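You operate a simulated robot arm through the tools that you are given. There is no shell and no other tool.

You are at the controls of a simulated two-armed robot. One attempt, no reset.

TASK
Prime the pail pump: seal the lid and pump the air out into the drip cup.
Fine: both lid clamps shut, valve to spout and spout parked over the cup before you pump; two strokes, the second brings grease.

Only the result counts: the job must be done as asked and must still hold three seconds after the hand-in. Knocking over, shifting, dropping, spilling or breaking anything else fails it. A push-on lid holds only when it is set on centred and level and pressed home; a screw cap is set on level and turned clockwise until tight.

THE ROBOT
Two 7-joint arms with two-finger parallel grippers on one trunk that stands fixed in place. Base frame: the origin is at the foot of the trunk, x ahead of it, y to its left, z up; the work surface is at about z = 86. Readings come in cm, degrees, newtons and seconds.
The left shoulder is at [7.1, 15.6, 118], the right one opposite. Each reaches about 123.1 cm from its shoulder. Payload 3.91 kg a hand.
The tool frame of a hand sits at the grasp point between the pads (the TCP): z along the fingers, y along the line on which they close. The tips reach 3 cm beyond it. Largest opening 11 cm; finger width 2, thickness 1; the body of the gripper, 4.8 by 11.2 cm, starts 5.5 cm behind the TCP.
Orientation is that of the tool frame in the base frame, as [roll, pitch, yaw] about the fixed x, y, z axes, in that order (R = Rz(yaw) Ry(pitch) Rx(roll)). With the fingers straight down and closing along the base's y, the tool's x points along the base's -x, its y along +y and its z along -z.

THE INTERFACE
- The arms move only by the tool arm_command. It takes "left_moves", "right_moves" or both (then of equal length, played together; a hand with none holds still); each is a list that holds one entry, the list of rows, each a list of 7 numbers: the shift along the tool's x, y, z in m, then the turn, a rotation vector about the tool's x, y, z in degrees, then the opening, from 0 (shut) to 1 (fully open). In form: [[[tx, ty, tz, ax, ay, az, jaw], ...]]. A call has 1 to 20 rows; each row is the pose to reach, as a shift and turn from the pose commanded when the call began, along the tool's axes at that moment. Each row takes 0.2 s and may step no farther than 5 cm and 8.6 degrees from the row before; otherwise, or with a gripper value out of range, the whole call is refused. Where a pose cannot be reached the arm comes as near as it can. A force on the tool above 90 N (or 10 N above the force at the start of the call, whichever is more), or a blocked arm, ends the call early, and 0.2 s more pass. The fingers move at their own pace (about 10.8 cm/s each) and stop on an object; they squeeze with about 32 N. The grip force told is the motor's: it shows also when the fingers shut on nothing. Time passes only in rows, and 0.2 s behind the last, so rows that repeat a pose let the fingers close. It gives the time, the measured TCP pose, the force on the tool (base axes), the opening and the grip force at its end, in the units of the frame above (readings bear some noise), with the torque about the TCP (base axes, N m) and any sound that the robot's microphone picked up.
- Cameras (640 x 400 px; columns grow to the right, rows downward): "scene" is now at [13.32, 4.24, 142.26]; the picture's right is [0.45, -0.89, 0.00], its down [-0.36, -0.18, -0.91] and it looks along [0.82, 0.41, -0.41] (base axes); focal length 262 px, centre (320, 200). "left" rides on the left gripper at [7.2, -1.7, -10.3] in its tool frame; the picture's right is [0.23, 0.97, 0.00], its down [-0.76, 0.18, -0.62] and it looks along [-0.61, 0.14, 0.78] (tool axes); focal length 222 px, centre (320, 200). "right" rides on the right gripper at [7.2, 1.7, -10.3] in its tool frame; the picture's right is [-0.23, 0.97, 0.00], its down [-0.76, -0.18, -0.62] and it looks along [-0.61, -0.14, 0.78] (tool axes); focal length 222 px, centre (320, 200). There is no depth. A picture from a camera that has moved, and an enlarged one, comes with that camera's place and axes in the base frame and with its lens.
- camera(camera): a new picture of that camera. It takes no simulated time.
- slide_trunk(by): slides the trunk up (or, below 0, down) by that many cm; the arms and the scene camera ride with it, the base frame stays. It gives what a move gives, with no picture.
- head_to(pan, tilt): turns the head with the scene camera to pan (to the left, within 86 degrees either way) and tilt (down, from -29 to 69), counted from straight ahead of the robot. It gives what a move gives.
- inspect(camera, box): a new picture of the part [left, top, right, bottom] of that camera's present view, enlarged. It takes no simulated time.
- finish_job(): hands the job in; it is judged then, once.

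Places have to be worked out from the pictures, the camera data and where the tool is seen. Open the grippers and draw the arms clear of the work before you hand the job in, unless the task says otherwise.

The tools are called after "Emit:" by a JSON object that holds its "fn" and its "kwargs". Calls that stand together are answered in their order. arm_command: Moves the arms, as the interface text tells. Its arguments: {"type":"object","properties":{"left_moves":{"type":"array"},"right_moves":{"type":"array"}},"required":[]} The other tools are called the same way: slide_trunk (by) moves the trunk up or down; head_to (pan, tilt) turns the head that bears the scene camera; camera (camera) takes a picture; inspect (camera, box) takes an enlarged picture of a part of a camera's view; finish_job () hands the job in.

At the start:

```text
time: 0.0
left_position: [51.59, 66.68, 139.46]
left_ee_rot: [180.0, 0.0, 180.0]
left_wrist_force: [0.4, 0.2, -0.9]
left_moment: [-0.04, -0.01, 0.0]
left_grip_width: 11.0
left_finger_force: 0.1
right_position: [90.4, 12.74, 137.59]
right_ee_rot: [180.0, 0.0, -180.0]
right_wrist_force: [-0.1, -1.1, 0.1]
right_moment: [-0.02, -0.02, 0.01]
right_grip_width: 11.02
right_finger_force: 0.0
trunk travel left (down, up): [-62.5, 31.5]
head pan, tilt (commanded): [26.8, 24.0]
```

scene: 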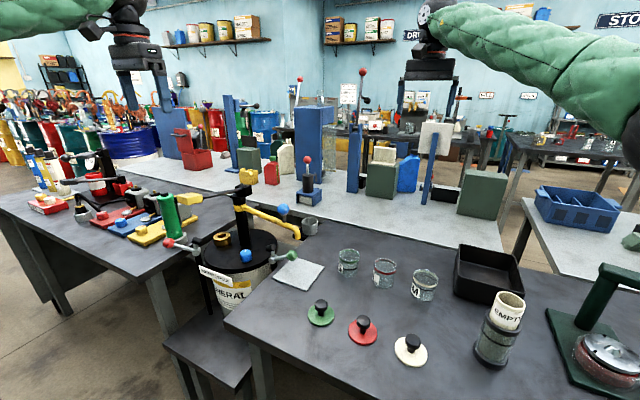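
right: 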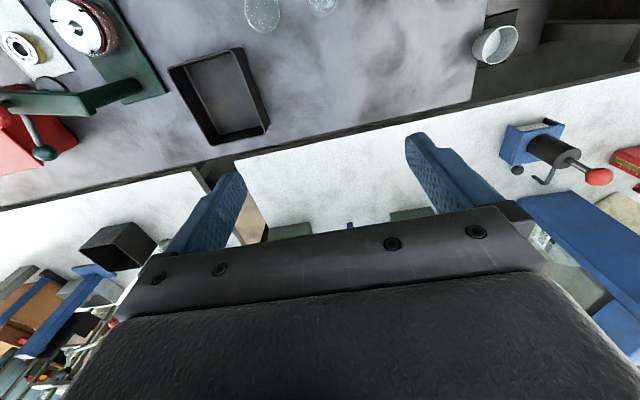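
left: 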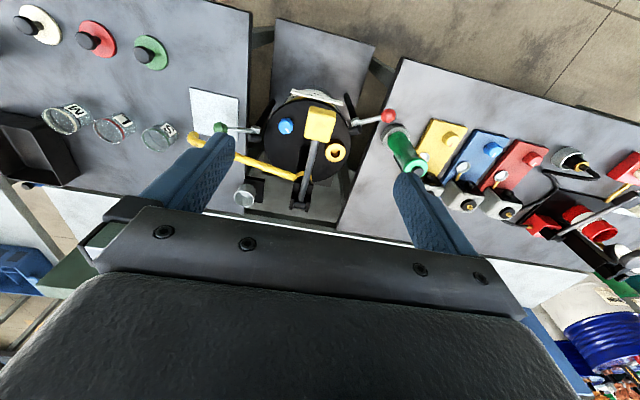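

The pail pump stands between the two benches, a pail with a black lid, yellow handle and spout. I take closer looks at it before moving.

Emit:
{"fn": "inspect", "kwargs": {"camera": "scene", "box": [150, 150, 350, 310]}}

Emit:
{"fn": "inspect", "kwargs": {"camera": "left", "box": [180, 60, 440, 222]}}

Emit:
{"fn": "inspect", "kwargs": {"camera": "scene", "box": [200, 150, 330, 230]}}

```text
2.50 times, centred on (250, 230) of scene
camera zoom: at [13.32, 4.24, 142.26], right [0.45, -0.89, 0.0], down [-0.36, -0.18, -0.91], along [0.82, 0.41, -0.41], focal length 654 px, centre (495, 125)
```

zoom: 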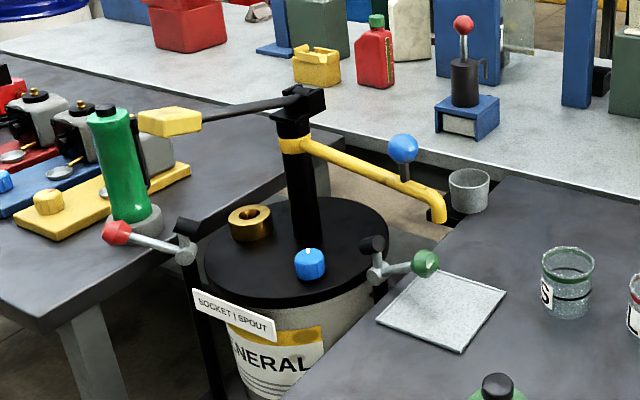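

```text
2.46 times, centred on (310, 141) of left
camera zoom: at [44.19, 64.97, 149.9], right [-0.23, 0.97, 0.0], down [0.76, 0.18, 0.62], along [0.61, 0.14, -0.78], focal length 547 px, centre (345, 345)
```

zoom: 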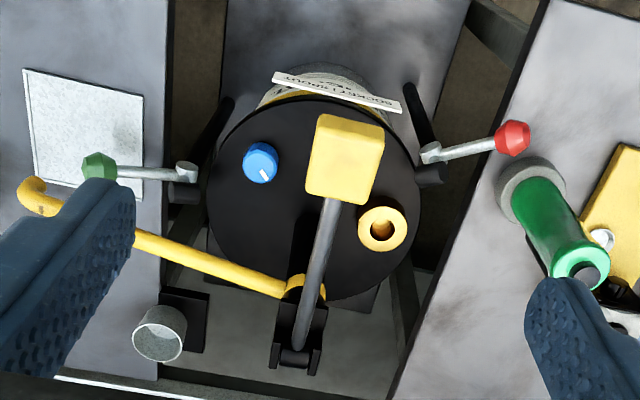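

```text
4.92 times, centred on (265, 190) of scene
camera zoom: at [13.32, 4.24, 142.26], right [0.45, -0.89, 0.0], down [-0.36, -0.18, -0.91], along [0.82, 0.41, -0.41], focal length 1288 px, centre (591, 249)
```

zoom: 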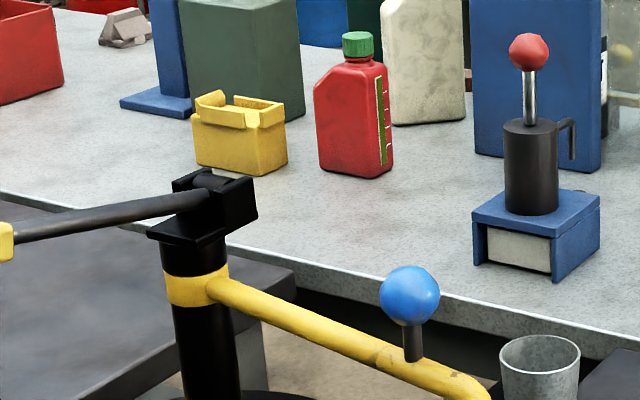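

I need finer detail on the clamps, the valve label and the pointer, so I zoom into those regions.

Emit:
{"fn": "inspect", "kwargs": {"camera": "scene", "box": [180, 225, 260, 275]}}

Emit:
{"fn": "inspect", "kwargs": {"camera": "scene", "box": [250, 225, 330, 275]}}

Emit:
{"fn": "inspect", "kwargs": {"camera": "left", "box": [240, 85, 360, 160]}}

Emit:
{"fn": "inspect", "kwargs": {"camera": "left", "box": [340, 95, 420, 145]}}

Emit:
{"fn": "inspect", "kwargs": {"camera": "left", "box": [200, 95, 280, 145]}}

```text
8.00 times, centred on (220, 250) of scene
camera zoom: at [13.32, 4.24, 142.26], right [0.45, -0.89, 0.0], down [-0.36, -0.18, -0.91], along [0.82, 0.41, -0.41], focal length 2092 px, centre (1120, -200)
```

zoom: 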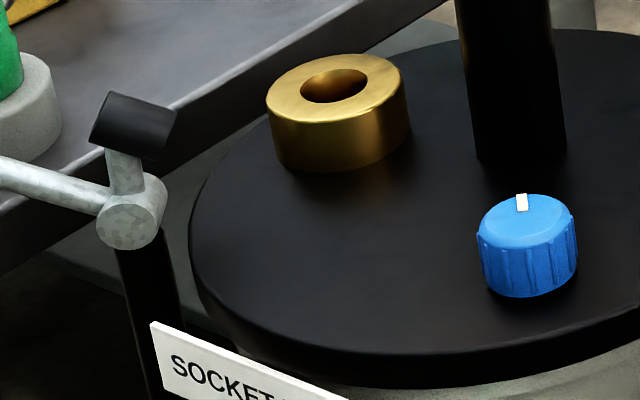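

```text
8.00 times, centred on (290, 250) of scene
camera zoom: at [13.32, 4.24, 142.26], right [0.45, -0.89, 0.0], down [-0.36, -0.18, -0.91], along [0.82, 0.41, -0.41], focal length 2092 px, centre (560, -200)
```

zoom: 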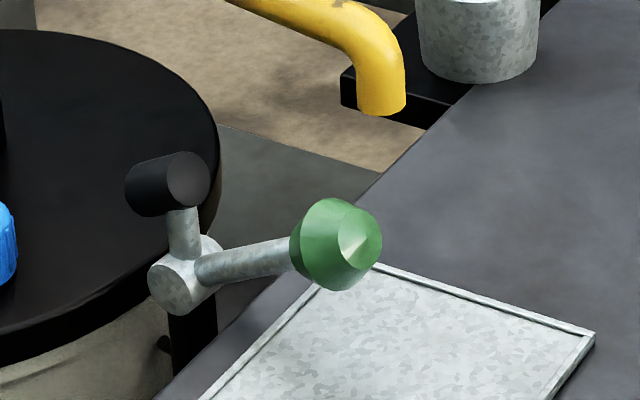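

```text
5.33 times, centred on (300, 122) of left
camera zoom: at [44.19, 64.97, 149.9], right [-0.23, 0.97, 0.0], down [0.76, 0.18, 0.62], along [0.61, 0.14, -0.78], focal length 1185 px, centre (427, 613)
```

zoom: 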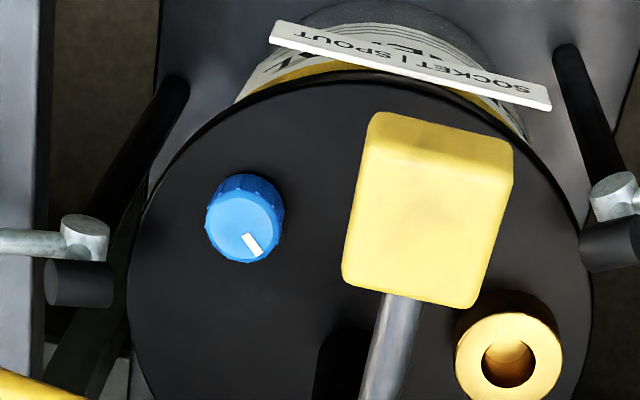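

```text
8.00 times, centred on (380, 120) of left
camera zoom: at [44.19, 64.97, 149.9], right [-0.23, 0.97, 0.0], down [0.76, 0.18, 0.62], along [0.61, 0.14, -0.78], focal length 1777 px, centre (-160, 840)
```

zoom: 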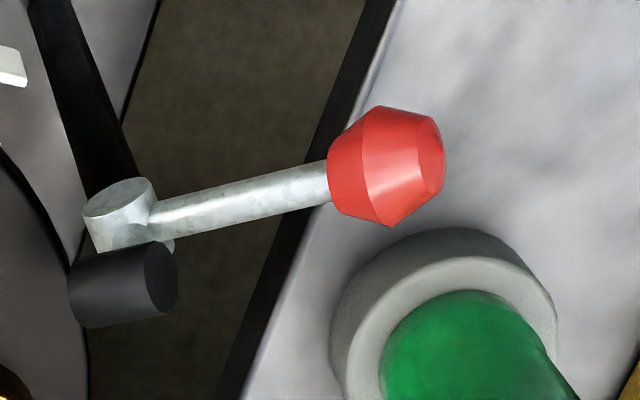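

```text
8.00 times, centred on (240, 120) of left
camera zoom: at [44.19, 64.97, 149.9], right [-0.23, 0.97, 0.0], down [0.76, 0.18, 0.62], along [0.61, 0.14, -0.78], focal length 1777 px, centre (960, 840)
```

zoom: 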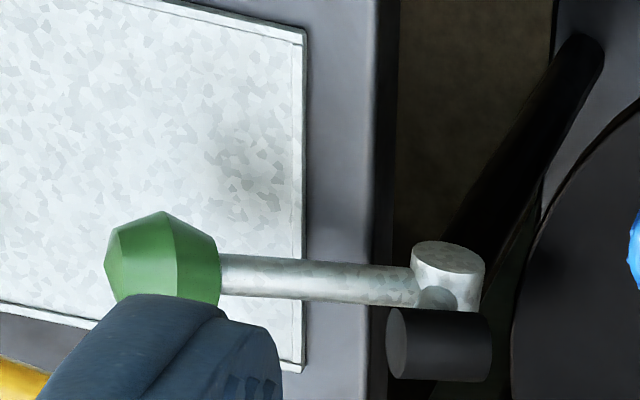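

Each clamp is a post-mounted lever at the rim; the levers stick outward-up now with the black feet raised off the lid. I estimate: column (76,68), spout ball (73,47,107), spout tip (72,42,100), cup (95,50,89), knob (68.4,60.6,88), red ball (58.5,86.2,91.5), green ball (71.7,43.9,91.7), handle pad (57.4,68,112). I move the left hand toward the spout ball for a better view.

Emit:
{"fn": "arm_command", "kwargs": {"left_moves": [[[0.003, -0.033, 0.02, 0, 0, 0, 1], [0.005, -0.066, 0.045, 0, 0, 0, 1], [0.008, -0.1, 0.07, 0, 0, 0, 1], [0.011, -0.133, 0.095, 0, 0, 0, 1], [0.014, -0.166, 0.12, 0, 0, 0, 1], [0.016, -0.197, 0.145, 0, 0, 0, 1]]]}}

Emit:
{"fn": "camera", "kwargs": {"camera": "left"}}

Emit:
{"fn": "camera", "kwargs": {"camera": "scene"}}

```text
time: 1.4
left_position: [49.9, 46.9, 124.95]
left_ee_rot: [179.8, -0.1, 180.0]
left_wrist_force: [0.1, -0.3, -0.2]
left_moment: [0.03, -0.02, -0.02]
left_grip_width: 10.99
left_finger_force: 0.1
right_position: [90.6, 12.55, 137.58]
right_ee_rot: [-180.0, -0.1, 180.0]
right_wrist_force: [0.0, -0.5, 0.5]
right_moment: [0.02, 0.03, 0.02]
right_grip_width: 10.95
right_finger_force: 0.1
trunk travel left (down, up): [-62.5, 31.5]
head pan, tilt (commanded): [26.8, 24.0]
```

```text
taken
camera left: at [42.68, 45.26, 135.37], right [-0.23, 0.97, 0.0], down [0.76, 0.18, 0.62], along [0.61, 0.14, -0.78], focal length 222 px, centre (320, 200)
```

left: 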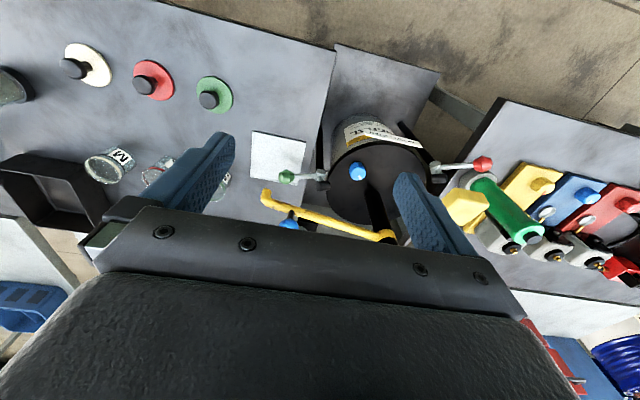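

```text
taken
camera scene: at [13.39, 4.15, 142.25], right [0.45, -0.89, 0.0], down [-0.36, -0.18, -0.91], along [0.81, 0.41, -0.41], focal length 262 px, centre (320, 200)
```

scene: 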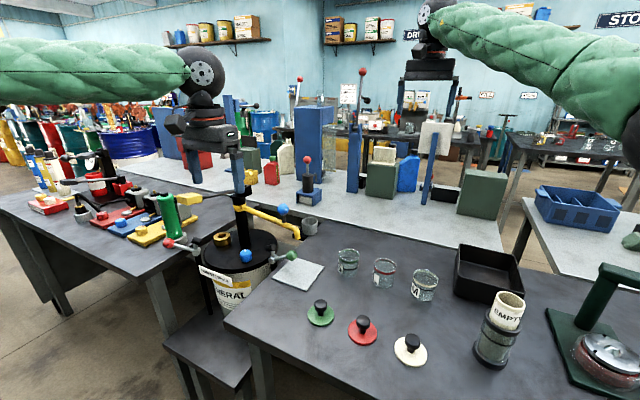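

The left forearm comes in from the left at about wrist height, well above the pad for the spout work. I zoom on the new left view and scene to refine the spout, column, cup and knob positions.

Emit:
{"fn": "inspect", "kwargs": {"camera": "left", "box": [240, 140, 400, 240]}}

Emit:
{"fn": "inspect", "kwargs": {"camera": "scene", "box": [220, 180, 348, 260]}}

Emit:
{"fn": "inspect", "kwargs": {"camera": "right", "box": [400, 0, 640, 150]}}

```text
4.00 times, centred on (320, 190) of left
camera zoom: at [42.68, 45.26, 135.37], right [-0.23, 0.97, 0.0], down [0.76, 0.18, 0.62], along [0.61, 0.14, -0.78], focal length 888 px, centre (320, 240)
```

zoom: 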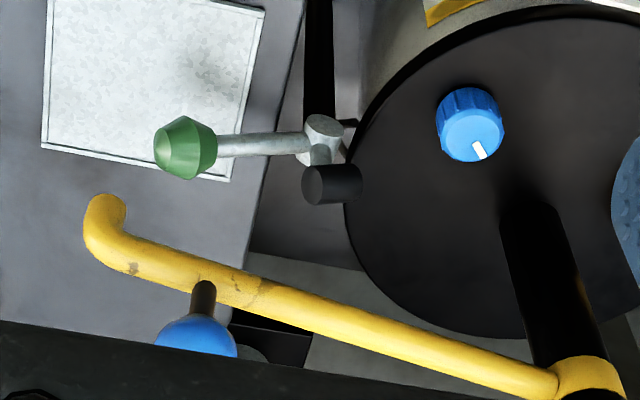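

```text
5.00 times, centred on (284, 220) of scene
camera zoom: at [13.39, 4.15, 142.25], right [0.45, -0.89, 0.0], down [-0.36, -0.18, -0.91], along [0.81, 0.41, -0.41], focal length 1308 px, centre (500, 100)
```

zoom: 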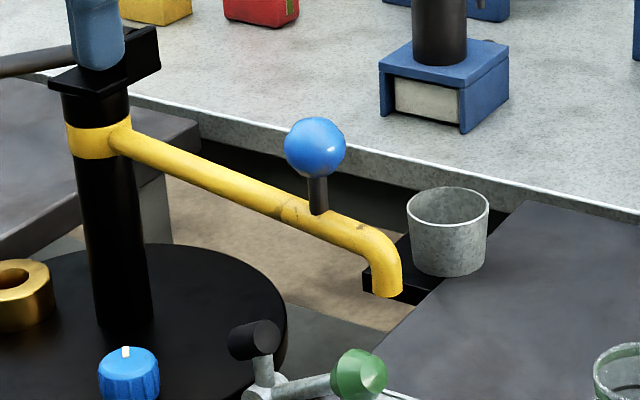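

```text
2.67 times, centred on (520, 75) of right
camera zoom: at [83.28, 14.29, 147.86], right [0.23, 0.97, 0.0], down [0.76, -0.18, 0.62], along [0.61, -0.14, -0.78], focal length 592 px, centre (-213, 533)
```

zoom: 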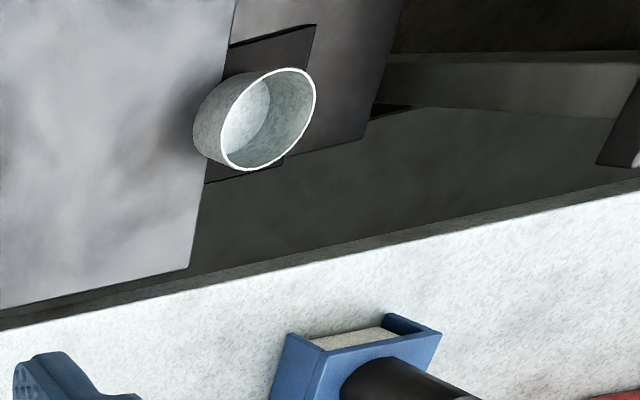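

Refined: spout ball ≈ (72.4, 46.5, 107.3), column axis ≈ (76.7, 68.8), cup rim ≈ (95.5, 50.5, 90.7), so the spout must swing about +57°. I bring the left hand above the ball, yawed −60° so the fingers push across the spout.

Emit:
{"fn": "arm_command", "kwargs": {"left_moves": [[[-0.028, 0, 0.009, 0, 0, 7.5, 1], [-0.056, -0.001, 0.018, 0, 0, 15, 1], [-0.084, -0.001, 0.027, 0, 0, 22.5, 1], [-0.112, -0.002, 0.036, 0, 0, 30, 1], [-0.14, -0.002, 0.045, 0, 0, 37.5, 1], [-0.168, -0.003, 0.054, 0, 0, 45, 1], [-0.196, -0.003, 0.062, 0, 0, 52.5, 1], [-0.225, -0.004, 0.07, 0, 0, 60, 1]]]}}

Emit:
{"fn": "camera", "kwargs": {"camera": "left"}}

Emit:
{"fn": "camera", "kwargs": {"camera": "scene"}}

```text
time: 3.2
left_position: [72.35, 46.79, 117.85]
left_ee_rot: [179.9, 0.1, 120.0]
left_wrist_force: [1.4, -0.2, -0.1]
left_moment: [0.02, -0.01, -0.02]
left_grip_width: 10.98
left_finger_force: 0.0
right_position: [90.5, 12.67, 137.5]
right_ee_rot: [-180.0, -0.2, 180.0]
right_wrist_force: [0.5, -0.7, -1.0]
right_moment: [0.0, -0.02, -0.03]
right_grip_width: 11.03
right_finger_force: 0.0
trunk travel left (down, up): [-62.5, 31.5]
head pan, tilt (commanded): [26.8, 24.0]
```

```text
taken
camera left: at [67.27, 52.18, 128.27], right [0.73, 0.68, 0.0], down [0.53, -0.57, 0.62], along [0.42, -0.46, -0.78], focal length 222 px, centre (320, 200)
```

left: 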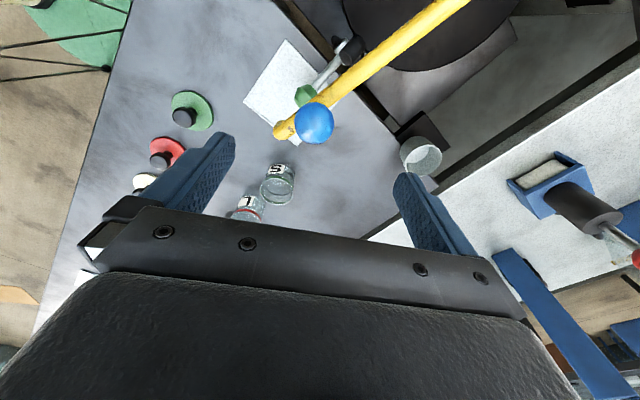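

```text
taken
camera scene: at [13.47, 4.21, 142.24], right [0.45, -0.89, 0.0], down [-0.36, -0.18, -0.91], along [0.81, 0.41, -0.41], focal length 262 px, centre (320, 200)
```

scene: 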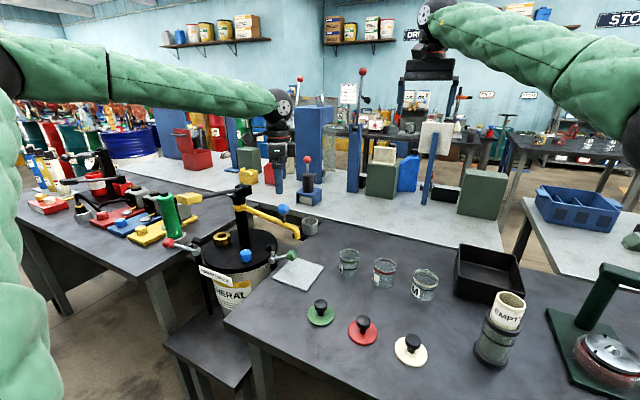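

The ball projects to about (72.1, 46.4), right under the hand. I descend over it and close the fingers.

Emit:
{"fn": "arm_command", "kwargs": {"left_moves": [[[-0.001, -0.001, 0.03, 0, 0, 0, 1], [-0.002, -0.002, 0.06, 0, 0, 0, 1], [-0.002, -0.003, 0.085, 0, 0, 0, 1], [-0.002, -0.003, 0.102, 0, 0, 0, 1], [-0.002, -0.003, 0.102, 0, 0, 0, 0], [-0.002, -0.003, 0.102, 0, 0, 0, 0], [-0.002, -0.003, 0.102, 0, 0, 0, 0]]]}}

Emit:
{"fn": "camera", "kwargs": {"camera": "left"}}

Emit:
{"fn": "inspect", "kwargs": {"camera": "scene", "box": [200, 130, 360, 230]}}

```text
time: 4.8
left_position: [72.09, 46.32, 108.08]
left_ee_rot: [180.0, -0.1, 120.0]
left_wrist_force: [-1.1, -0.2, 1.0]
left_moment: [-0.16, -0.07, 0.13]
left_grip_width: 3.74
left_finger_force: 45.7
right_position: [90.53, 12.62, 137.59]
right_ee_rot: [-180.0, 0.1, 180.0]
right_wrist_force: [-0.1, -0.2, -0.1]
right_moment: [-0.04, 0.04, 0.05]
right_grip_width: 11.0
right_finger_force: 0.1
trunk travel left (down, up): [-62.5, 31.5]
head pan, tilt (commanded): [26.8, 24.0]
```

```text
taken
camera left: at [66.89, 51.71, 118.41], right [0.73, 0.68, 0.0], down [0.53, -0.57, 0.62], along [0.43, -0.45, -0.78], focal length 222 px, centre (320, 200)
```

left: 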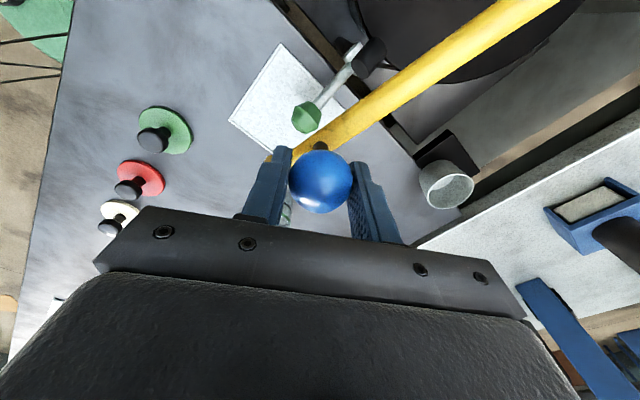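

```text
4.00 times, centred on (280, 180) of scene
camera zoom: at [13.33, 4.23, 142.26], right [0.45, -0.89, 0.0], down [-0.36, -0.18, -0.91], along [0.82, 0.41, -0.41], focal length 1046 px, centre (480, 280)
```

zoom: 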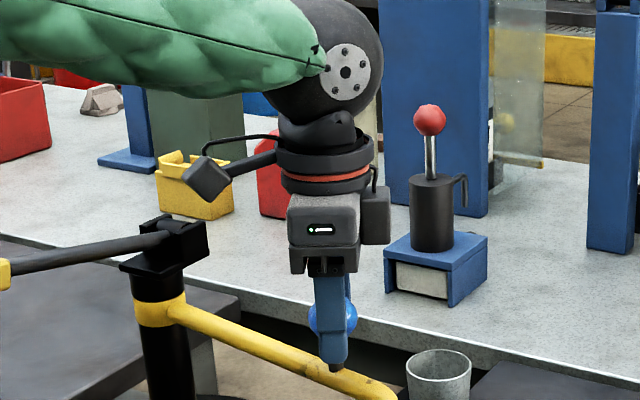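

Gripped at width 3.7. I now swing the spout 20° about the column axis, turning the hand with it, and watch the force.

Emit:
{"fn": "arm_command", "kwargs": {"left_moves": [[[-0.0102, 0.0124, 0, 0, 0, -4, 0], [-0.0195, 0.0254, 0, 0, 0, -8, 0], [-0.0279, 0.0391, 0, 0, 0, -12, 0], [-0.0353, 0.0533, 0, 0, 0, -16, 0], [-0.0417, 0.068, 0, 0, 0, -20, 0]]]}}

Emit:
{"fn": "inspect", "kwargs": {"camera": "scene", "box": [200, 130, 360, 230]}}

Emit:
{"fn": "camera", "kwargs": {"camera": "left"}}

```text
time: 6.0
left_position: [79.95, 46.25, 107.9]
left_ee_rot: [179.9, 0.2, 140.1]
left_wrist_force: [-1.9, 20.9, 24.2]
left_moment: [0.57, 0.19, -0.24]
left_grip_width: 3.75
left_finger_force: 44.7
right_position: [90.3, 12.81, 137.8]
right_ee_rot: [-180.0, 0.0, -179.9]
right_wrist_force: [-0.7, -0.7, 0.2]
right_moment: [0.02, -0.04, -0.03]
right_grip_width: 11.02
right_finger_force: 0.1
trunk travel left (down, up): [-62.5, 31.5]
head pan, tilt (commanded): [26.8, 24.0]
```

```text
4.00 times, centred on (280, 180) of scene
camera zoom: at [13.15, 4.33, 142.3], right [0.45, -0.89, 0.0], down [-0.36, -0.18, -0.91], along [0.82, 0.41, -0.41], focal length 1046 px, centre (480, 280)
```

zoom: 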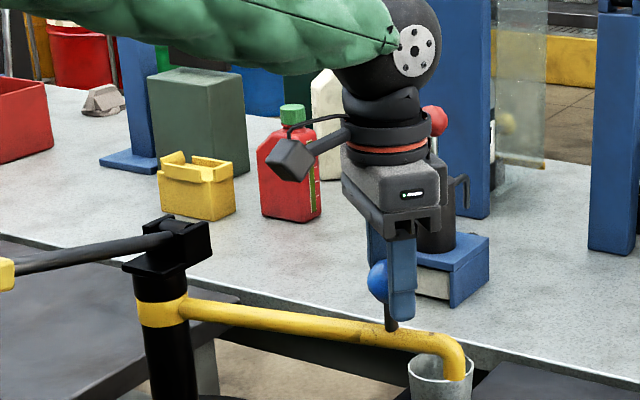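

```text
taken
camera left: at [73.2, 49.61, 118.37], right [0.45, 0.89, 0.0], down [0.7, -0.35, 0.63], along [0.56, -0.28, -0.78], focal length 222 px, centre (320, 200)
```

left: 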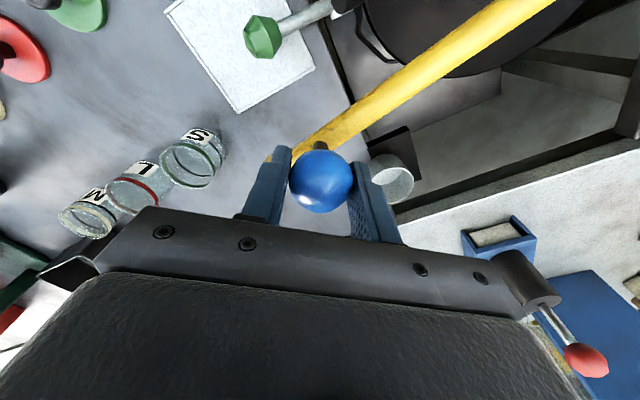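

The spout moves; the side force (+21 N in y) says the axis is nearer to (75.8, 68.0). I correct the arc for that and swing 30° more.

Emit:
{"fn": "arm_command", "kwargs": {"left_moves": [[[-0.0098, 0.016, -0.002, 0, 0, -5, 0], [-0.02, 0.0324, -0.002, 0, 0, -10, 0], [-0.0286, 0.0497, -0.002, 0, 0, -15, 0], [-0.0358, 0.0677, -0.002, 0, 0, -20, 0], [-0.0413, 0.0862, -0.002, 0, 0, -25, 0], [-0.0452, 0.1051, -0.002, 0, 0, -30, 0]]]}}

Emit:
{"fn": "inspect", "kwargs": {"camera": "scene", "box": [200, 130, 360, 230]}}

Emit:
{"fn": "camera", "kwargs": {"camera": "left"}}

Emit:
{"fn": "camera", "kwargs": {"camera": "right"}}

```text
time: 7.4
left_position: [90.57, 51.35, 108.12]
left_ee_rot: [-180.0, -0.1, 170.2]
left_wrist_force: [-2.2, 1.2, -11.1]
left_moment: [0.25, 0.53, 0.17]
left_grip_width: 3.75
left_finger_force: 45.4
right_position: [90.64, 12.82, 137.47]
right_ee_rot: [179.9, -0.1, -180.0]
right_wrist_force: [0.3, 0.4, 0.2]
right_moment: [0.0, -0.01, 0.01]
right_grip_width: 10.98
right_finger_force: 0.1
trunk travel left (down, up): [-62.5, 31.5]
head pan, tilt (commanded): [26.8, 24.0]
```

```text
4.00 times, centred on (280, 180) of scene
camera zoom: at [13.44, 4.3, 142.23], right [0.45, -0.89, 0.0], down [-0.36, -0.18, -0.91], along [0.81, 0.41, -0.41], focal length 1046 px, centre (480, 280)
```

zoom: 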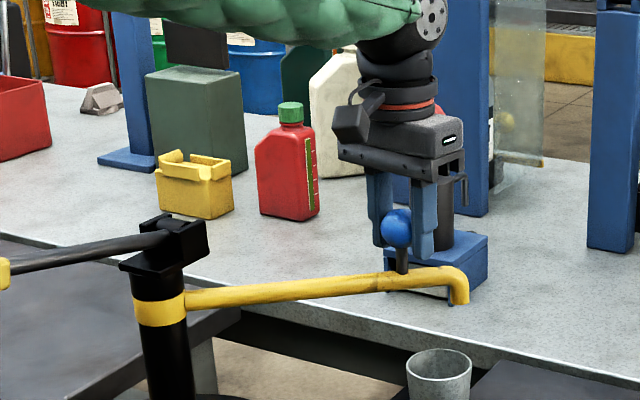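

```text
taken
camera left: at [83.02, 50.89, 118.4], right [-0.06, 1.0, 0.0], down [0.78, 0.04, 0.62], along [0.62, 0.03, -0.78], focal length 222 px, centre (320, 200)
```

left: 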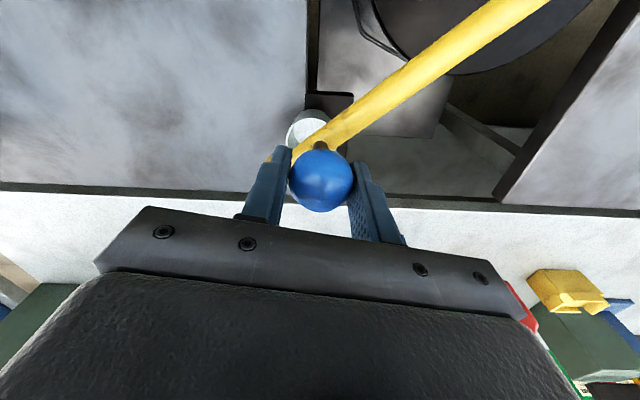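

```text
taken
camera right: at [83.32, 14.46, 147.8], right [0.23, 0.97, 0.0], down [0.76, -0.18, 0.62], along [0.61, -0.14, -0.78], focal length 222 px, centre (320, 200)
```

right: 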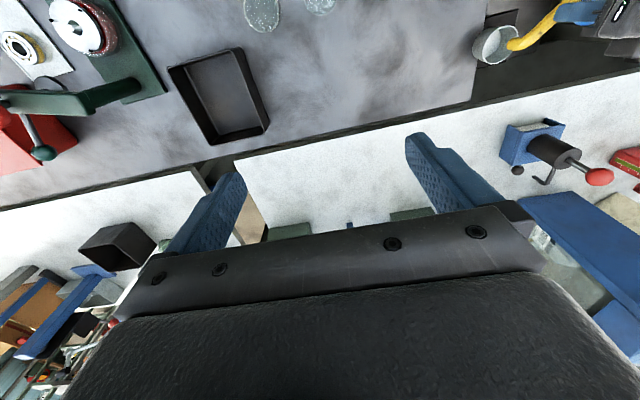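

Forces are now small. The tip is close to the cup; I zoom on the right and left views to judge how much farther it must go.

Emit:
{"fn": "inspect", "kwargs": {"camera": "right", "box": [440, 0, 600, 100]}}

Emit:
{"fn": "inspect", "kwargs": {"camera": "left", "box": [240, 80, 400, 180]}}

Emit:
{"fn": "inspect", "kwargs": {"camera": "scene", "box": [280, 185, 344, 225]}}

```text
4.00 times, centred on (520, 50) of right
camera zoom: at [83.32, 14.46, 147.8], right [0.23, 0.97, 0.0], down [0.76, -0.18, 0.62], along [0.61, -0.14, -0.78], focal length 888 px, centre (-480, 800)
```

zoom: 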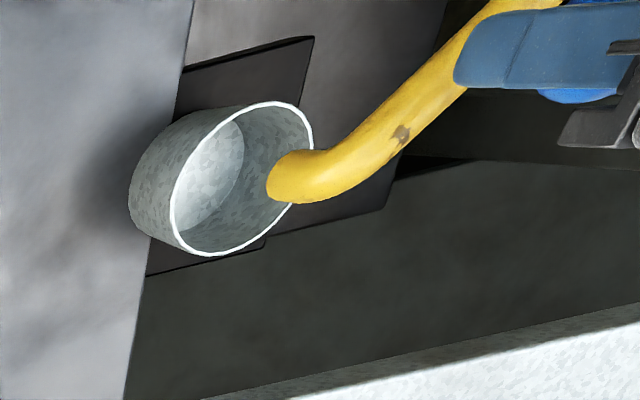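

```text
4.00 times, centred on (320, 130) of left
camera zoom: at [83.02, 50.89, 118.4], right [-0.06, 1.0, 0.0], down [0.78, 0.04, 0.62], along [0.62, 0.03, -0.78], focal length 888 px, centre (320, 480)
```

zoom: 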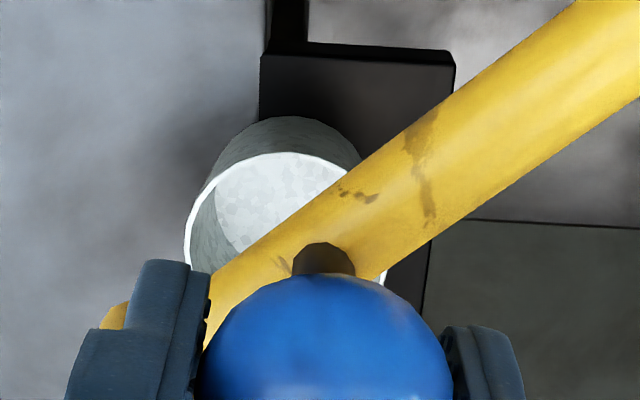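

```text
10.00 times, centred on (312, 205) of scene
camera zoom: at [13.44, 4.3, 142.23], right [0.45, -0.89, 0.0], down [-0.36, -0.18, -0.91], along [0.81, 0.41, -0.41], focal length 2616 px, centre (400, 150)
```

zoom: 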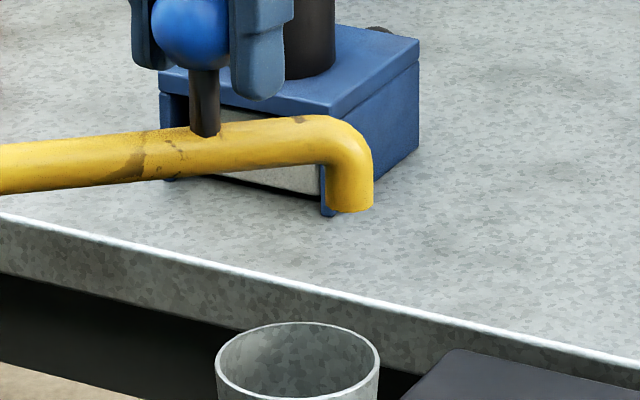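

Triangulated: cup rim centre (95.8, 50.65), spout mouth (94.5, 47.4). About 7° more is needed; I swing that far.

Emit:
{"fn": "arm_command", "kwargs": {"left_moves": [[[-0.0082, 0.0107, 0.001, 0, 0, -3.5, 0], [-0.0156, 0.0219, 0.001, 0, 0, -7, 0], [-0.0156, 0.0219, 0.001, 0, 0, -7, 0]]]}}

Emit:
{"fn": "inspect", "kwargs": {"camera": "right", "box": [440, 0, 600, 100]}}

Emit:
{"fn": "inspect", "kwargs": {"camera": "scene", "box": [280, 185, 344, 225]}}

```text
time: 8.2
left_position: [92.44, 52.31, 108.32]
left_ee_rot: [-179.9, 0.1, 176.7]
left_wrist_force: [-28.3, -46.9, -13.3]
left_moment: [-0.3, 0.42, 0.05]
left_grip_width: 3.76
left_finger_force: 44.5
right_position: [90.3, 12.22, 137.72]
right_ee_rot: [179.9, 0.1, 180.0]
right_wrist_force: [-1.4, -0.3, 0.6]
right_moment: [-0.04, 0.04, -0.03]
right_grip_width: 11.01
right_finger_force: 0.1
trunk travel left (down, up): [-62.5, 31.5]
head pan, tilt (commanded): [26.8, 24.0]
```

```text
4.00 times, centred on (520, 50) of right
camera zoom: at [83.04, 13.94, 148.05], right [0.23, 0.97, 0.0], down [0.76, -0.18, 0.62], along [0.61, -0.14, -0.78], focal length 888 px, centre (-480, 800)
```

zoom: 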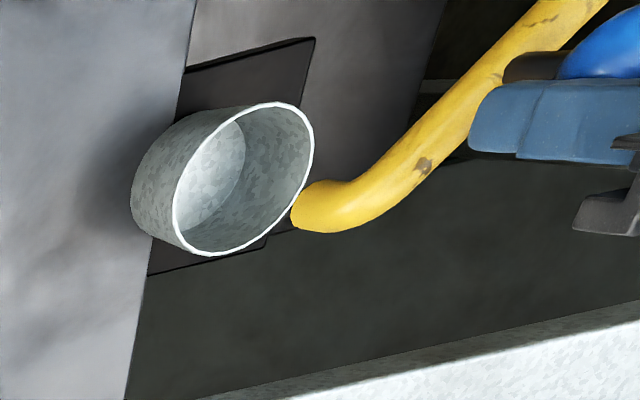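

```text
10.00 times, centred on (312, 205) of scene
camera zoom: at [13.14, 3.79, 142.28], right [0.45, -0.89, 0.0], down [-0.36, -0.18, -0.91], along [0.82, 0.41, -0.4], focal length 2616 px, centre (400, 150)
```

zoom: 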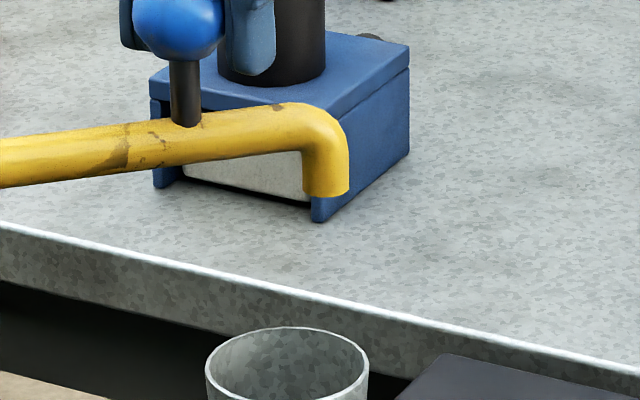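

The motion met firm tangential resistance (~53 N) with the spout at about −44°, likely its end stop; the mouth is about 2 cm from the cup centre by my estimate. I relax the command back to the actual position and look again.

Emit:
{"fn": "arm_command", "kwargs": {"left_moves": [[[0.0, -0.009, 0.0, 0, 0, 0, 0], [0.0, -0.009, 0.0, 0, 0, 0, 0]]]}}

Emit:
{"fn": "inspect", "kwargs": {"camera": "right", "box": [440, 0, 600, 100]}}

Emit:
{"fn": "camera", "kwargs": {"camera": "left"}}

Emit:
{"fn": "camera", "kwargs": {"camera": "scene"}}

```text
time: 8.8
left_position: [92.35, 52.18, 108.29]
left_ee_rot: [179.9, 0.2, 177.2]
left_wrist_force: [-6.1, -6.1, 4.1]
left_moment: [0.21, -0.03, 0.1]
left_grip_width: 3.74
left_finger_force: 45.4
right_position: [90.5, 12.62, 137.73]
right_ee_rot: [-180.0, 0.1, -180.0]
right_wrist_force: [0.5, 0.6, -0.5]
right_moment: [0.02, -0.03, 0.02]
right_grip_width: 10.97
right_finger_force: 0.1
trunk travel left (down, up): [-62.5, 31.5]
head pan, tilt (commanded): [26.8, 24.0]
```

```text
4.00 times, centred on (520, 50) of right
camera zoom: at [83.14, 14.34, 147.99], right [0.23, 0.97, 0.0], down [0.76, -0.18, 0.62], along [0.61, -0.14, -0.78], focal length 888 px, centre (-480, 800)
```

zoom: 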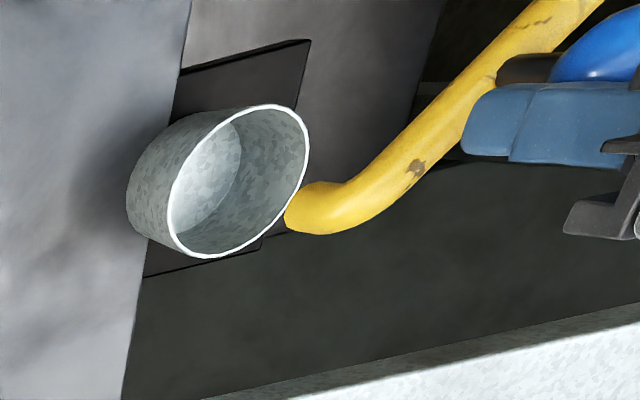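

```text
taken
camera left: at [84.89, 50.95, 118.65], right [-0.18, 0.98, 0.0], down [0.77, 0.14, 0.63], along [0.62, 0.11, -0.78], focal length 222 px, centre (320, 200)
```

left: 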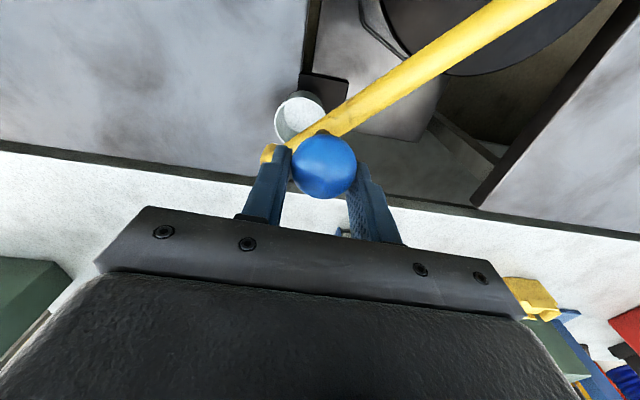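

```text
taken
camera scene: at [13.27, 4.15, 142.29], right [0.45, -0.89, 0.0], down [-0.36, -0.18, -0.91], along [0.81, 0.41, -0.41], focal length 262 px, centre (320, 200)
```

scene: 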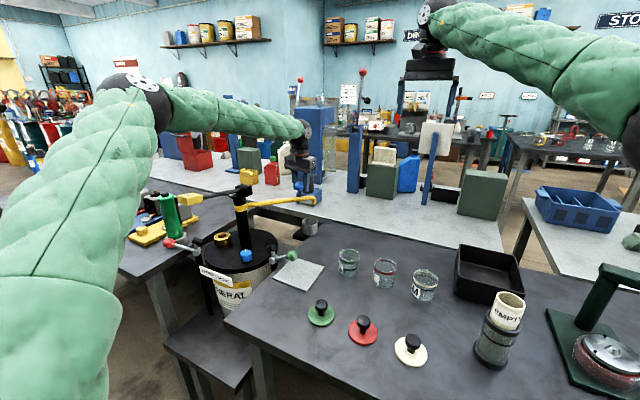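

The ball stayed put with almost no force, so this looks like the spout's end stop. I open the fingers, lift clear, and back off to view the spout and cup from above.

Emit:
{"fn": "arm_command", "kwargs": {"left_moves": [[[0, 0, 0, 0, 0, 0, 0.5], [0, 0, 0, 0, 0, 0, 1], [0, 0, 0, 0, 0, 0, 1], [0, 0, -0.03, 0, 0, 0, 1], [0, 0, -0.07, 0, 0, 0, 1], [0.02, 0, -0.11, 0, 0, 0, 1], [0.05, 0, -0.13, 0, 0, 0, 1], [0.08, 0, -0.14, 0, 0, 0, 1], [0.11, 0, -0.15, 0, 0, 0, 1]]]}}

Emit:
{"fn": "camera", "kwargs": {"camera": "left"}}

Emit:
{"fn": "inspect", "kwargs": {"camera": "right", "box": [440, 0, 600, 100]}}

Emit:
{"fn": "inspect", "kwargs": {"camera": "scene", "box": [232, 170, 360, 250]}}

```text
time: 10.8
left_position: [81.09, 52.64, 123.22]
left_ee_rot: [180.0, 0.2, 176.9]
left_wrist_force: [-0.5, -0.3, 0.8]
left_moment: [0.01, -0.01, -0.01]
left_grip_width: 11.01
left_finger_force: 0.1
right_position: [90.28, 12.63, 137.78]
right_ee_rot: [-179.9, 0.1, -179.9]
right_wrist_force: [-0.3, -0.6, -0.7]
right_moment: [0.03, -0.03, -0.03]
right_grip_width: 11.01
right_finger_force: 0.0
trunk travel left (down, up): [-62.5, 31.5]
head pan, tilt (commanded): [26.8, 24.0]
```

```text
taken
camera left: at [73.68, 51.3, 133.57], right [-0.17, 0.98, 0.0], down [0.77, 0.14, 0.62], along [0.61, 0.11, -0.78], focal length 222 px, centre (320, 200)
```

left: 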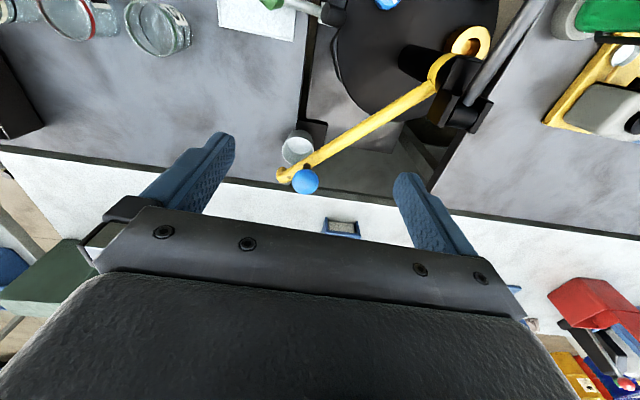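

```text
4.00 times, centred on (520, 50) of right
camera zoom: at [83.02, 14.33, 148.04], right [0.23, 0.97, 0.0], down [0.76, -0.18, 0.62], along [0.61, -0.14, -0.78], focal length 888 px, centre (-480, 800)
```

zoom: 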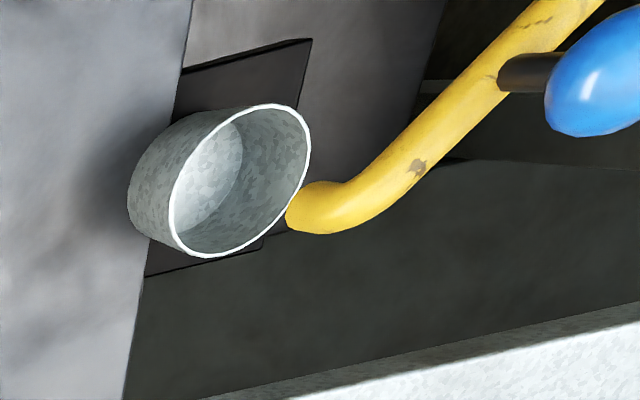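

```text
5.00 times, centred on (296, 210) of scene
camera zoom: at [13.16, 4.24, 142.28], right [0.45, -0.89, 0.0], down [-0.36, -0.18, -0.91], along [0.82, 0.41, -0.41], focal length 1308 px, centre (440, 150)
```

zoom: 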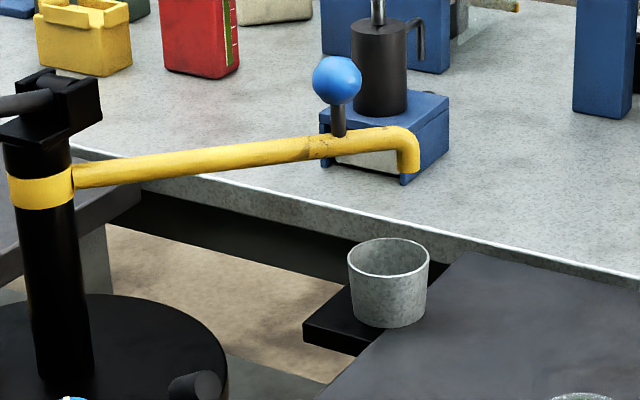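

I zoom into the left view for the tip versus the cup.

Emit:
{"fn": "inspect", "kwargs": {"camera": "left", "box": [256, 115, 352, 205]}}

Emit:
{"fn": "inspect", "kwargs": {"camera": "left", "box": [320, 0, 520, 130]}}

```text
4.44 times, centred on (304, 160) of left
camera zoom: at [73.68, 51.3, 133.57], right [-0.17, 0.98, 0.0], down [0.77, 0.14, 0.62], along [0.61, 0.11, -0.78], focal length 987 px, centre (391, 378)
```

zoom: 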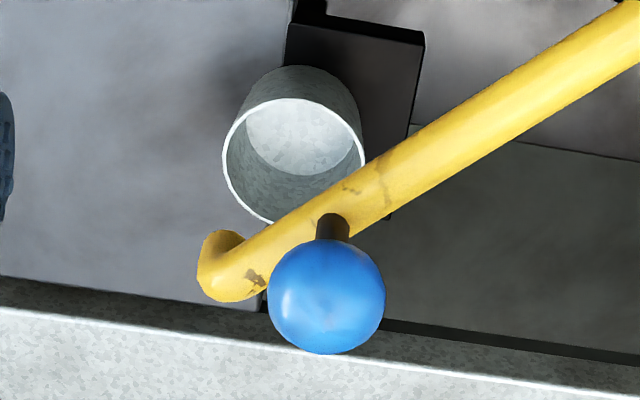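

```text
3.08 times, centred on (420, 65) of left
camera zoom: at [73.68, 51.3, 133.57], right [-0.17, 0.98, 0.0], down [0.77, 0.14, 0.62], along [0.61, 0.11, -0.78], focal length 684 px, centre (12, 615)
```

zoom: 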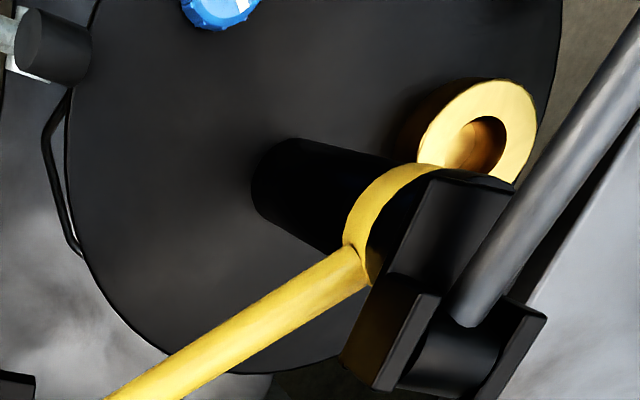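

Estimates put the mouth about 2 cm short of the cup centre. To verify without perspective error, I place the left camera straight above the mouth (image point (320,21) looks straight down).

Emit:
{"fn": "arm_command", "kwargs": {"left_moves": [[[-0.044, -0.004, 0, 0, 0, 0, 1], [-0.088, -0.008, 0, 0, 0, 0, 1], [-0.132, -0.012, 0, 0, 0, 0, 1], [-0.176, -0.016, 0, 0, 0, 0, 1], [-0.219, -0.0196, 0, 0, 0, 0, 1], [-0.219, -0.0196, 0, 0, 0, 0, 1]]]}}

Emit:
{"fn": "camera", "kwargs": {"camera": "left"}}

Emit:
{"fn": "inspect", "kwargs": {"camera": "left", "box": [256, 0, 384, 80]}}

```text
time: 12.2
left_position: [100.47, 49.39, 122.46]
left_ee_rot: [179.9, 0.2, 177.0]
left_wrist_force: [0.3, 0.2, 0.6]
left_moment: [0.02, 0.0, -0.02]
left_grip_width: 11.02
left_finger_force: 0.0
left hand out of reach, approached as far as the arm can: row 5, 6
right_position: [90.31, 12.63, 137.79]
right_ee_rot: [179.9, 0.1, -180.0]
right_wrist_force: [-0.6, -0.1, -0.1]
right_moment: [0.02, 0.03, 0.0]
right_grip_width: 10.99
right_finger_force: 0.1
trunk travel left (down, up): [-62.5, 31.5]
head pan, tilt (commanded): [26.8, 24.0]
```

```text
taken
camera left: at [92.94, 48.09, 132.89], right [-0.18, 0.98, 0.0], down [0.77, 0.14, 0.62], along [0.61, 0.11, -0.78], focal length 222 px, centre (320, 200)
```

left: 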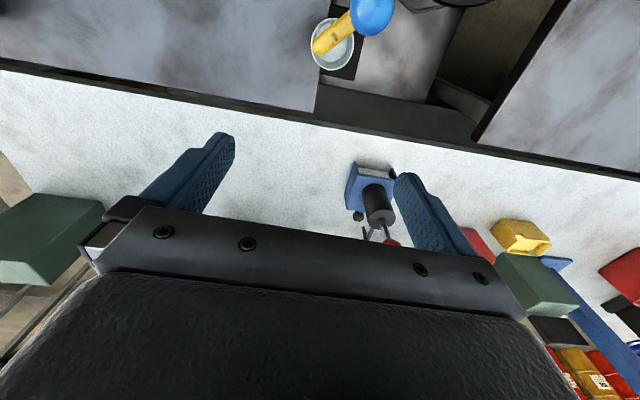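

```text
5.00 times, centred on (320, 40) of left
camera zoom: at [92.94, 48.09, 132.89], right [-0.18, 0.98, 0.0], down [0.77, 0.14, 0.62], along [0.61, 0.11, -0.78], focal length 1111 px, centre (320, 1000)
```

zoom: 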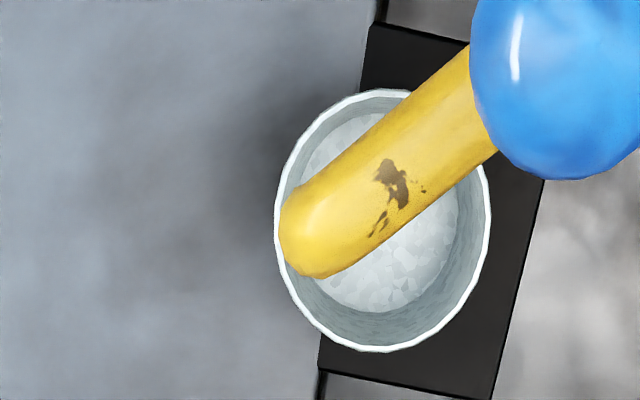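

From straight above, the mouth sits about 2.2 cm off the cup's centre, inside its 3.2 cm opening, and the spout is at its end stop (≈57° = 1 rad from the start). I go on to the right (green) clamp: bring the left hand back over it, yawed so that it closes along x.

Emit:
{"fn": "arm_command", "kwargs": {"left_moves": [[[0.028, -0.004, 0.005, 0, 0, 7.9, 1], [0.056, -0.007, 0.012, 0, 0, 15.8, 1], [0.084, -0.011, 0.02, 0, 0, 23.7, 1], [0.112, -0.015, 0.03, 0, 0, 31.6, 1], [0.14, -0.019, 0.04, 0, 0, 39.5, 1], [0.168, -0.022, 0.05, 0, 0, 47.5, 1], [0.196, -0.026, 0.06, 0, 0, 55.4, 1], [0.224, -0.03, 0.07, 0, 0, 63.3, 1], [0.251, -0.034, 0.08, 0, 0, 71.2, 1], [0.279, -0.037, 0.09, 0, 0, 79.1, 1], [0.307, -0.041, 0.1, 0, 0, 87, 1], [0.307, -0.041, 0.11, 0, 0, 87, 1]]]}}

Emit:
{"fn": "camera", "kwargs": {"camera": "left"}}

Emit:
{"fn": "camera", "kwargs": {"camera": "scene"}}

```text
time: 14.8
left_position: [69.51, 47.02, 111.39]
left_ee_rot: [-179.9, 0.0, 89.9]
left_wrist_force: [0.2, -0.2, -0.3]
left_moment: [0.02, -0.04, 0.02]
left_grip_width: 10.97
left_finger_force: 0.0
right_position: [90.51, 12.69, 137.45]
right_ee_rot: [-180.0, -0.2, -180.0]
right_wrist_force: [0.1, 0.7, -0.1]
right_moment: [0.0, 0.01, 0.0]
right_grip_width: 10.99
right_finger_force: 0.0
trunk travel left (down, up): [-62.5, 31.5]
head pan, tilt (commanded): [26.8, 24.0]
```

```text
taken
camera left: at [67.75, 54.25, 121.68], right [0.97, 0.23, 0.0], down [0.18, -0.76, 0.62], along [0.14, -0.61, -0.78], focal length 222 px, centre (320, 200)
```

left: 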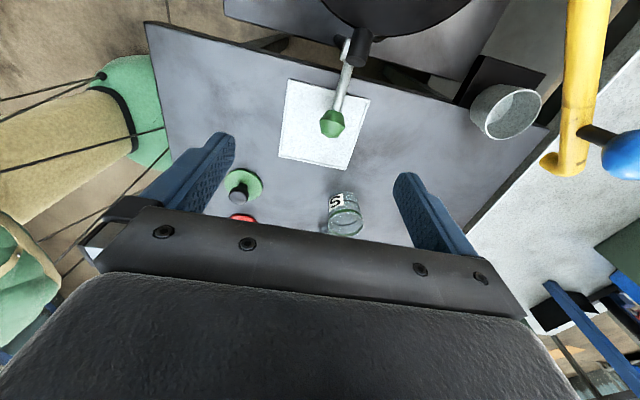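

```text
taken
camera scene: at [13.45, 4.2, 142.24], right [0.45, -0.89, 0.0], down [-0.36, -0.18, -0.91], along [0.81, 0.41, -0.41], focal length 262 px, centre (320, 200)
```

scene: 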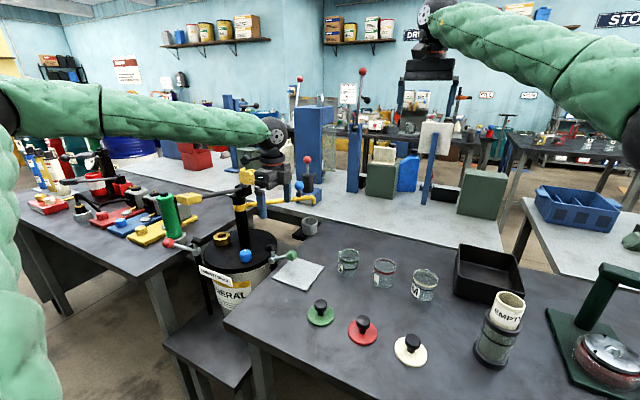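

I zoom in to refine the green lever's ball, rod and pivot from this view.

Emit:
{"fn": "inspect", "kwargs": {"camera": "left", "box": [290, 10, 418, 150]}}

Emit:
{"fn": "inspect", "kwargs": {"camera": "scene", "box": [260, 235, 324, 275]}}

```text
2.86 times, centred on (354, 80) of left
camera zoom: at [67.75, 54.25, 121.68], right [0.97, 0.23, 0.0], down [0.18, -0.76, 0.62], along [0.14, -0.61, -0.78], focal length 635 px, centre (223, 543)
```

zoom: 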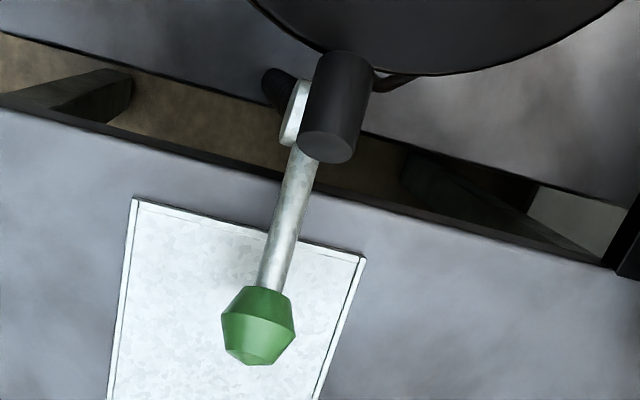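

```text
10.00 times, centred on (292, 255) of scene
camera zoom: at [13.45, 4.2, 142.24], right [0.45, -0.89, 0.0], down [-0.36, -0.18, -0.91], along [0.81, 0.41, -0.41], focal length 2616 px, centre (600, -350)
```

zoom: 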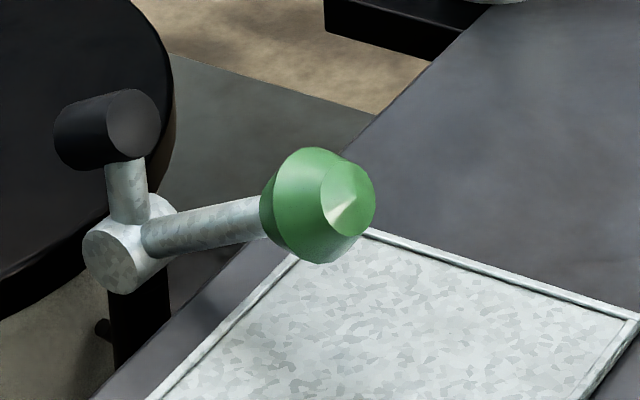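

Ball is at (71.9, 44.1, 91.3), pivot about (72.2, 52.2, 86.9), and the foot must swing inward onto the lid. I descend over the green ball and grip it.

Emit:
{"fn": "arm_command", "kwargs": {"left_moves": [[[-0.015, 0.012, 0.03, 0, 0, 0, 1], [-0.029, 0.024, 0.07, 0, 0, 0, 1], [-0.029, 0.024, 0.11, 0, 0, 0, 1], [-0.029, 0.024, 0.145, 0, 0, 0, 1], [-0.029, 0.024, 0.175, 0, 0, 0, 1], [-0.029, 0.024, 0.198, 0, 0, 0, 1], [-0.029, 0.024, 0.198, 0, 0, 0, 0], [-0.029, 0.024, 0.198, 0, 0, 0, 0], [-0.029, 0.024, 0.198, 0, 0, 0, 0]]]}}

Emit:
{"fn": "camera", "kwargs": {"camera": "left"}}

Emit:
{"fn": "camera", "kwargs": {"camera": "scene"}}

```text
time: 16.8
left_position: [71.9, 44.05, 91.18]
left_ee_rot: [-180.0, 0.0, 90.0]
left_wrist_force: [-3.6, -0.5, -1.5]
left_moment: [-0.04, 0.01, 0.03]
left_grip_width: 3.75
left_finger_force: 44.7
right_position: [90.46, 12.78, 137.65]
right_ee_rot: [-180.0, 0.0, 180.0]
right_wrist_force: [-0.8, -0.2, 0.0]
right_moment: [0.0, -0.02, -0.01]
right_grip_width: 11.02
right_finger_force: 0.2
trunk travel left (down, up): [-62.5, 31.5]
head pan, tilt (commanded): [26.8, 24.0]
```

```text
taken
camera left: at [70.11, 51.45, 101.72], right [0.97, 0.23, 0.0], down [0.18, -0.76, 0.62], along [0.14, -0.61, -0.78], focal length 222 px, centre (320, 200)
```

left: 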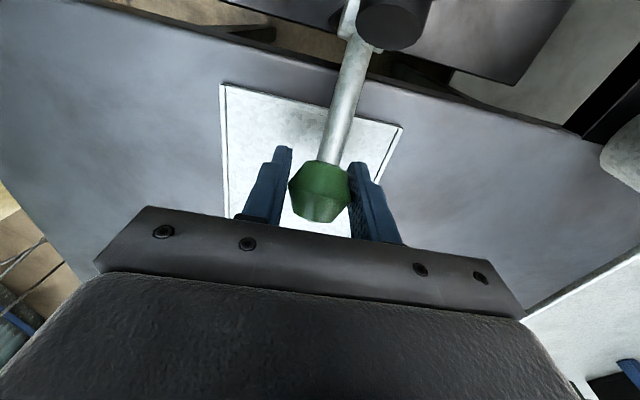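

```text
taken
camera scene: at [13.31, 4.22, 142.26], right [0.45, -0.89, 0.0], down [-0.36, -0.18, -0.91], along [0.82, 0.41, -0.41], focal length 262 px, centre (320, 200)
```

scene: 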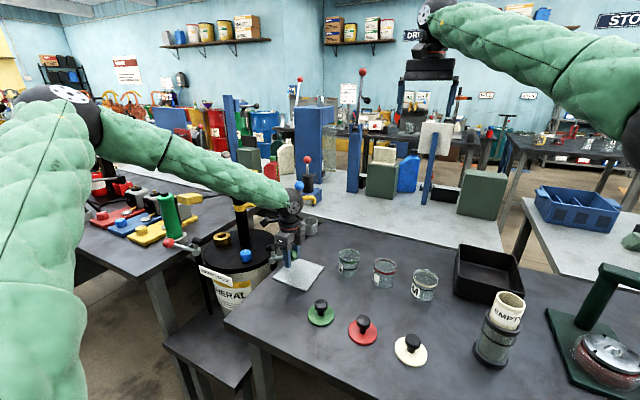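

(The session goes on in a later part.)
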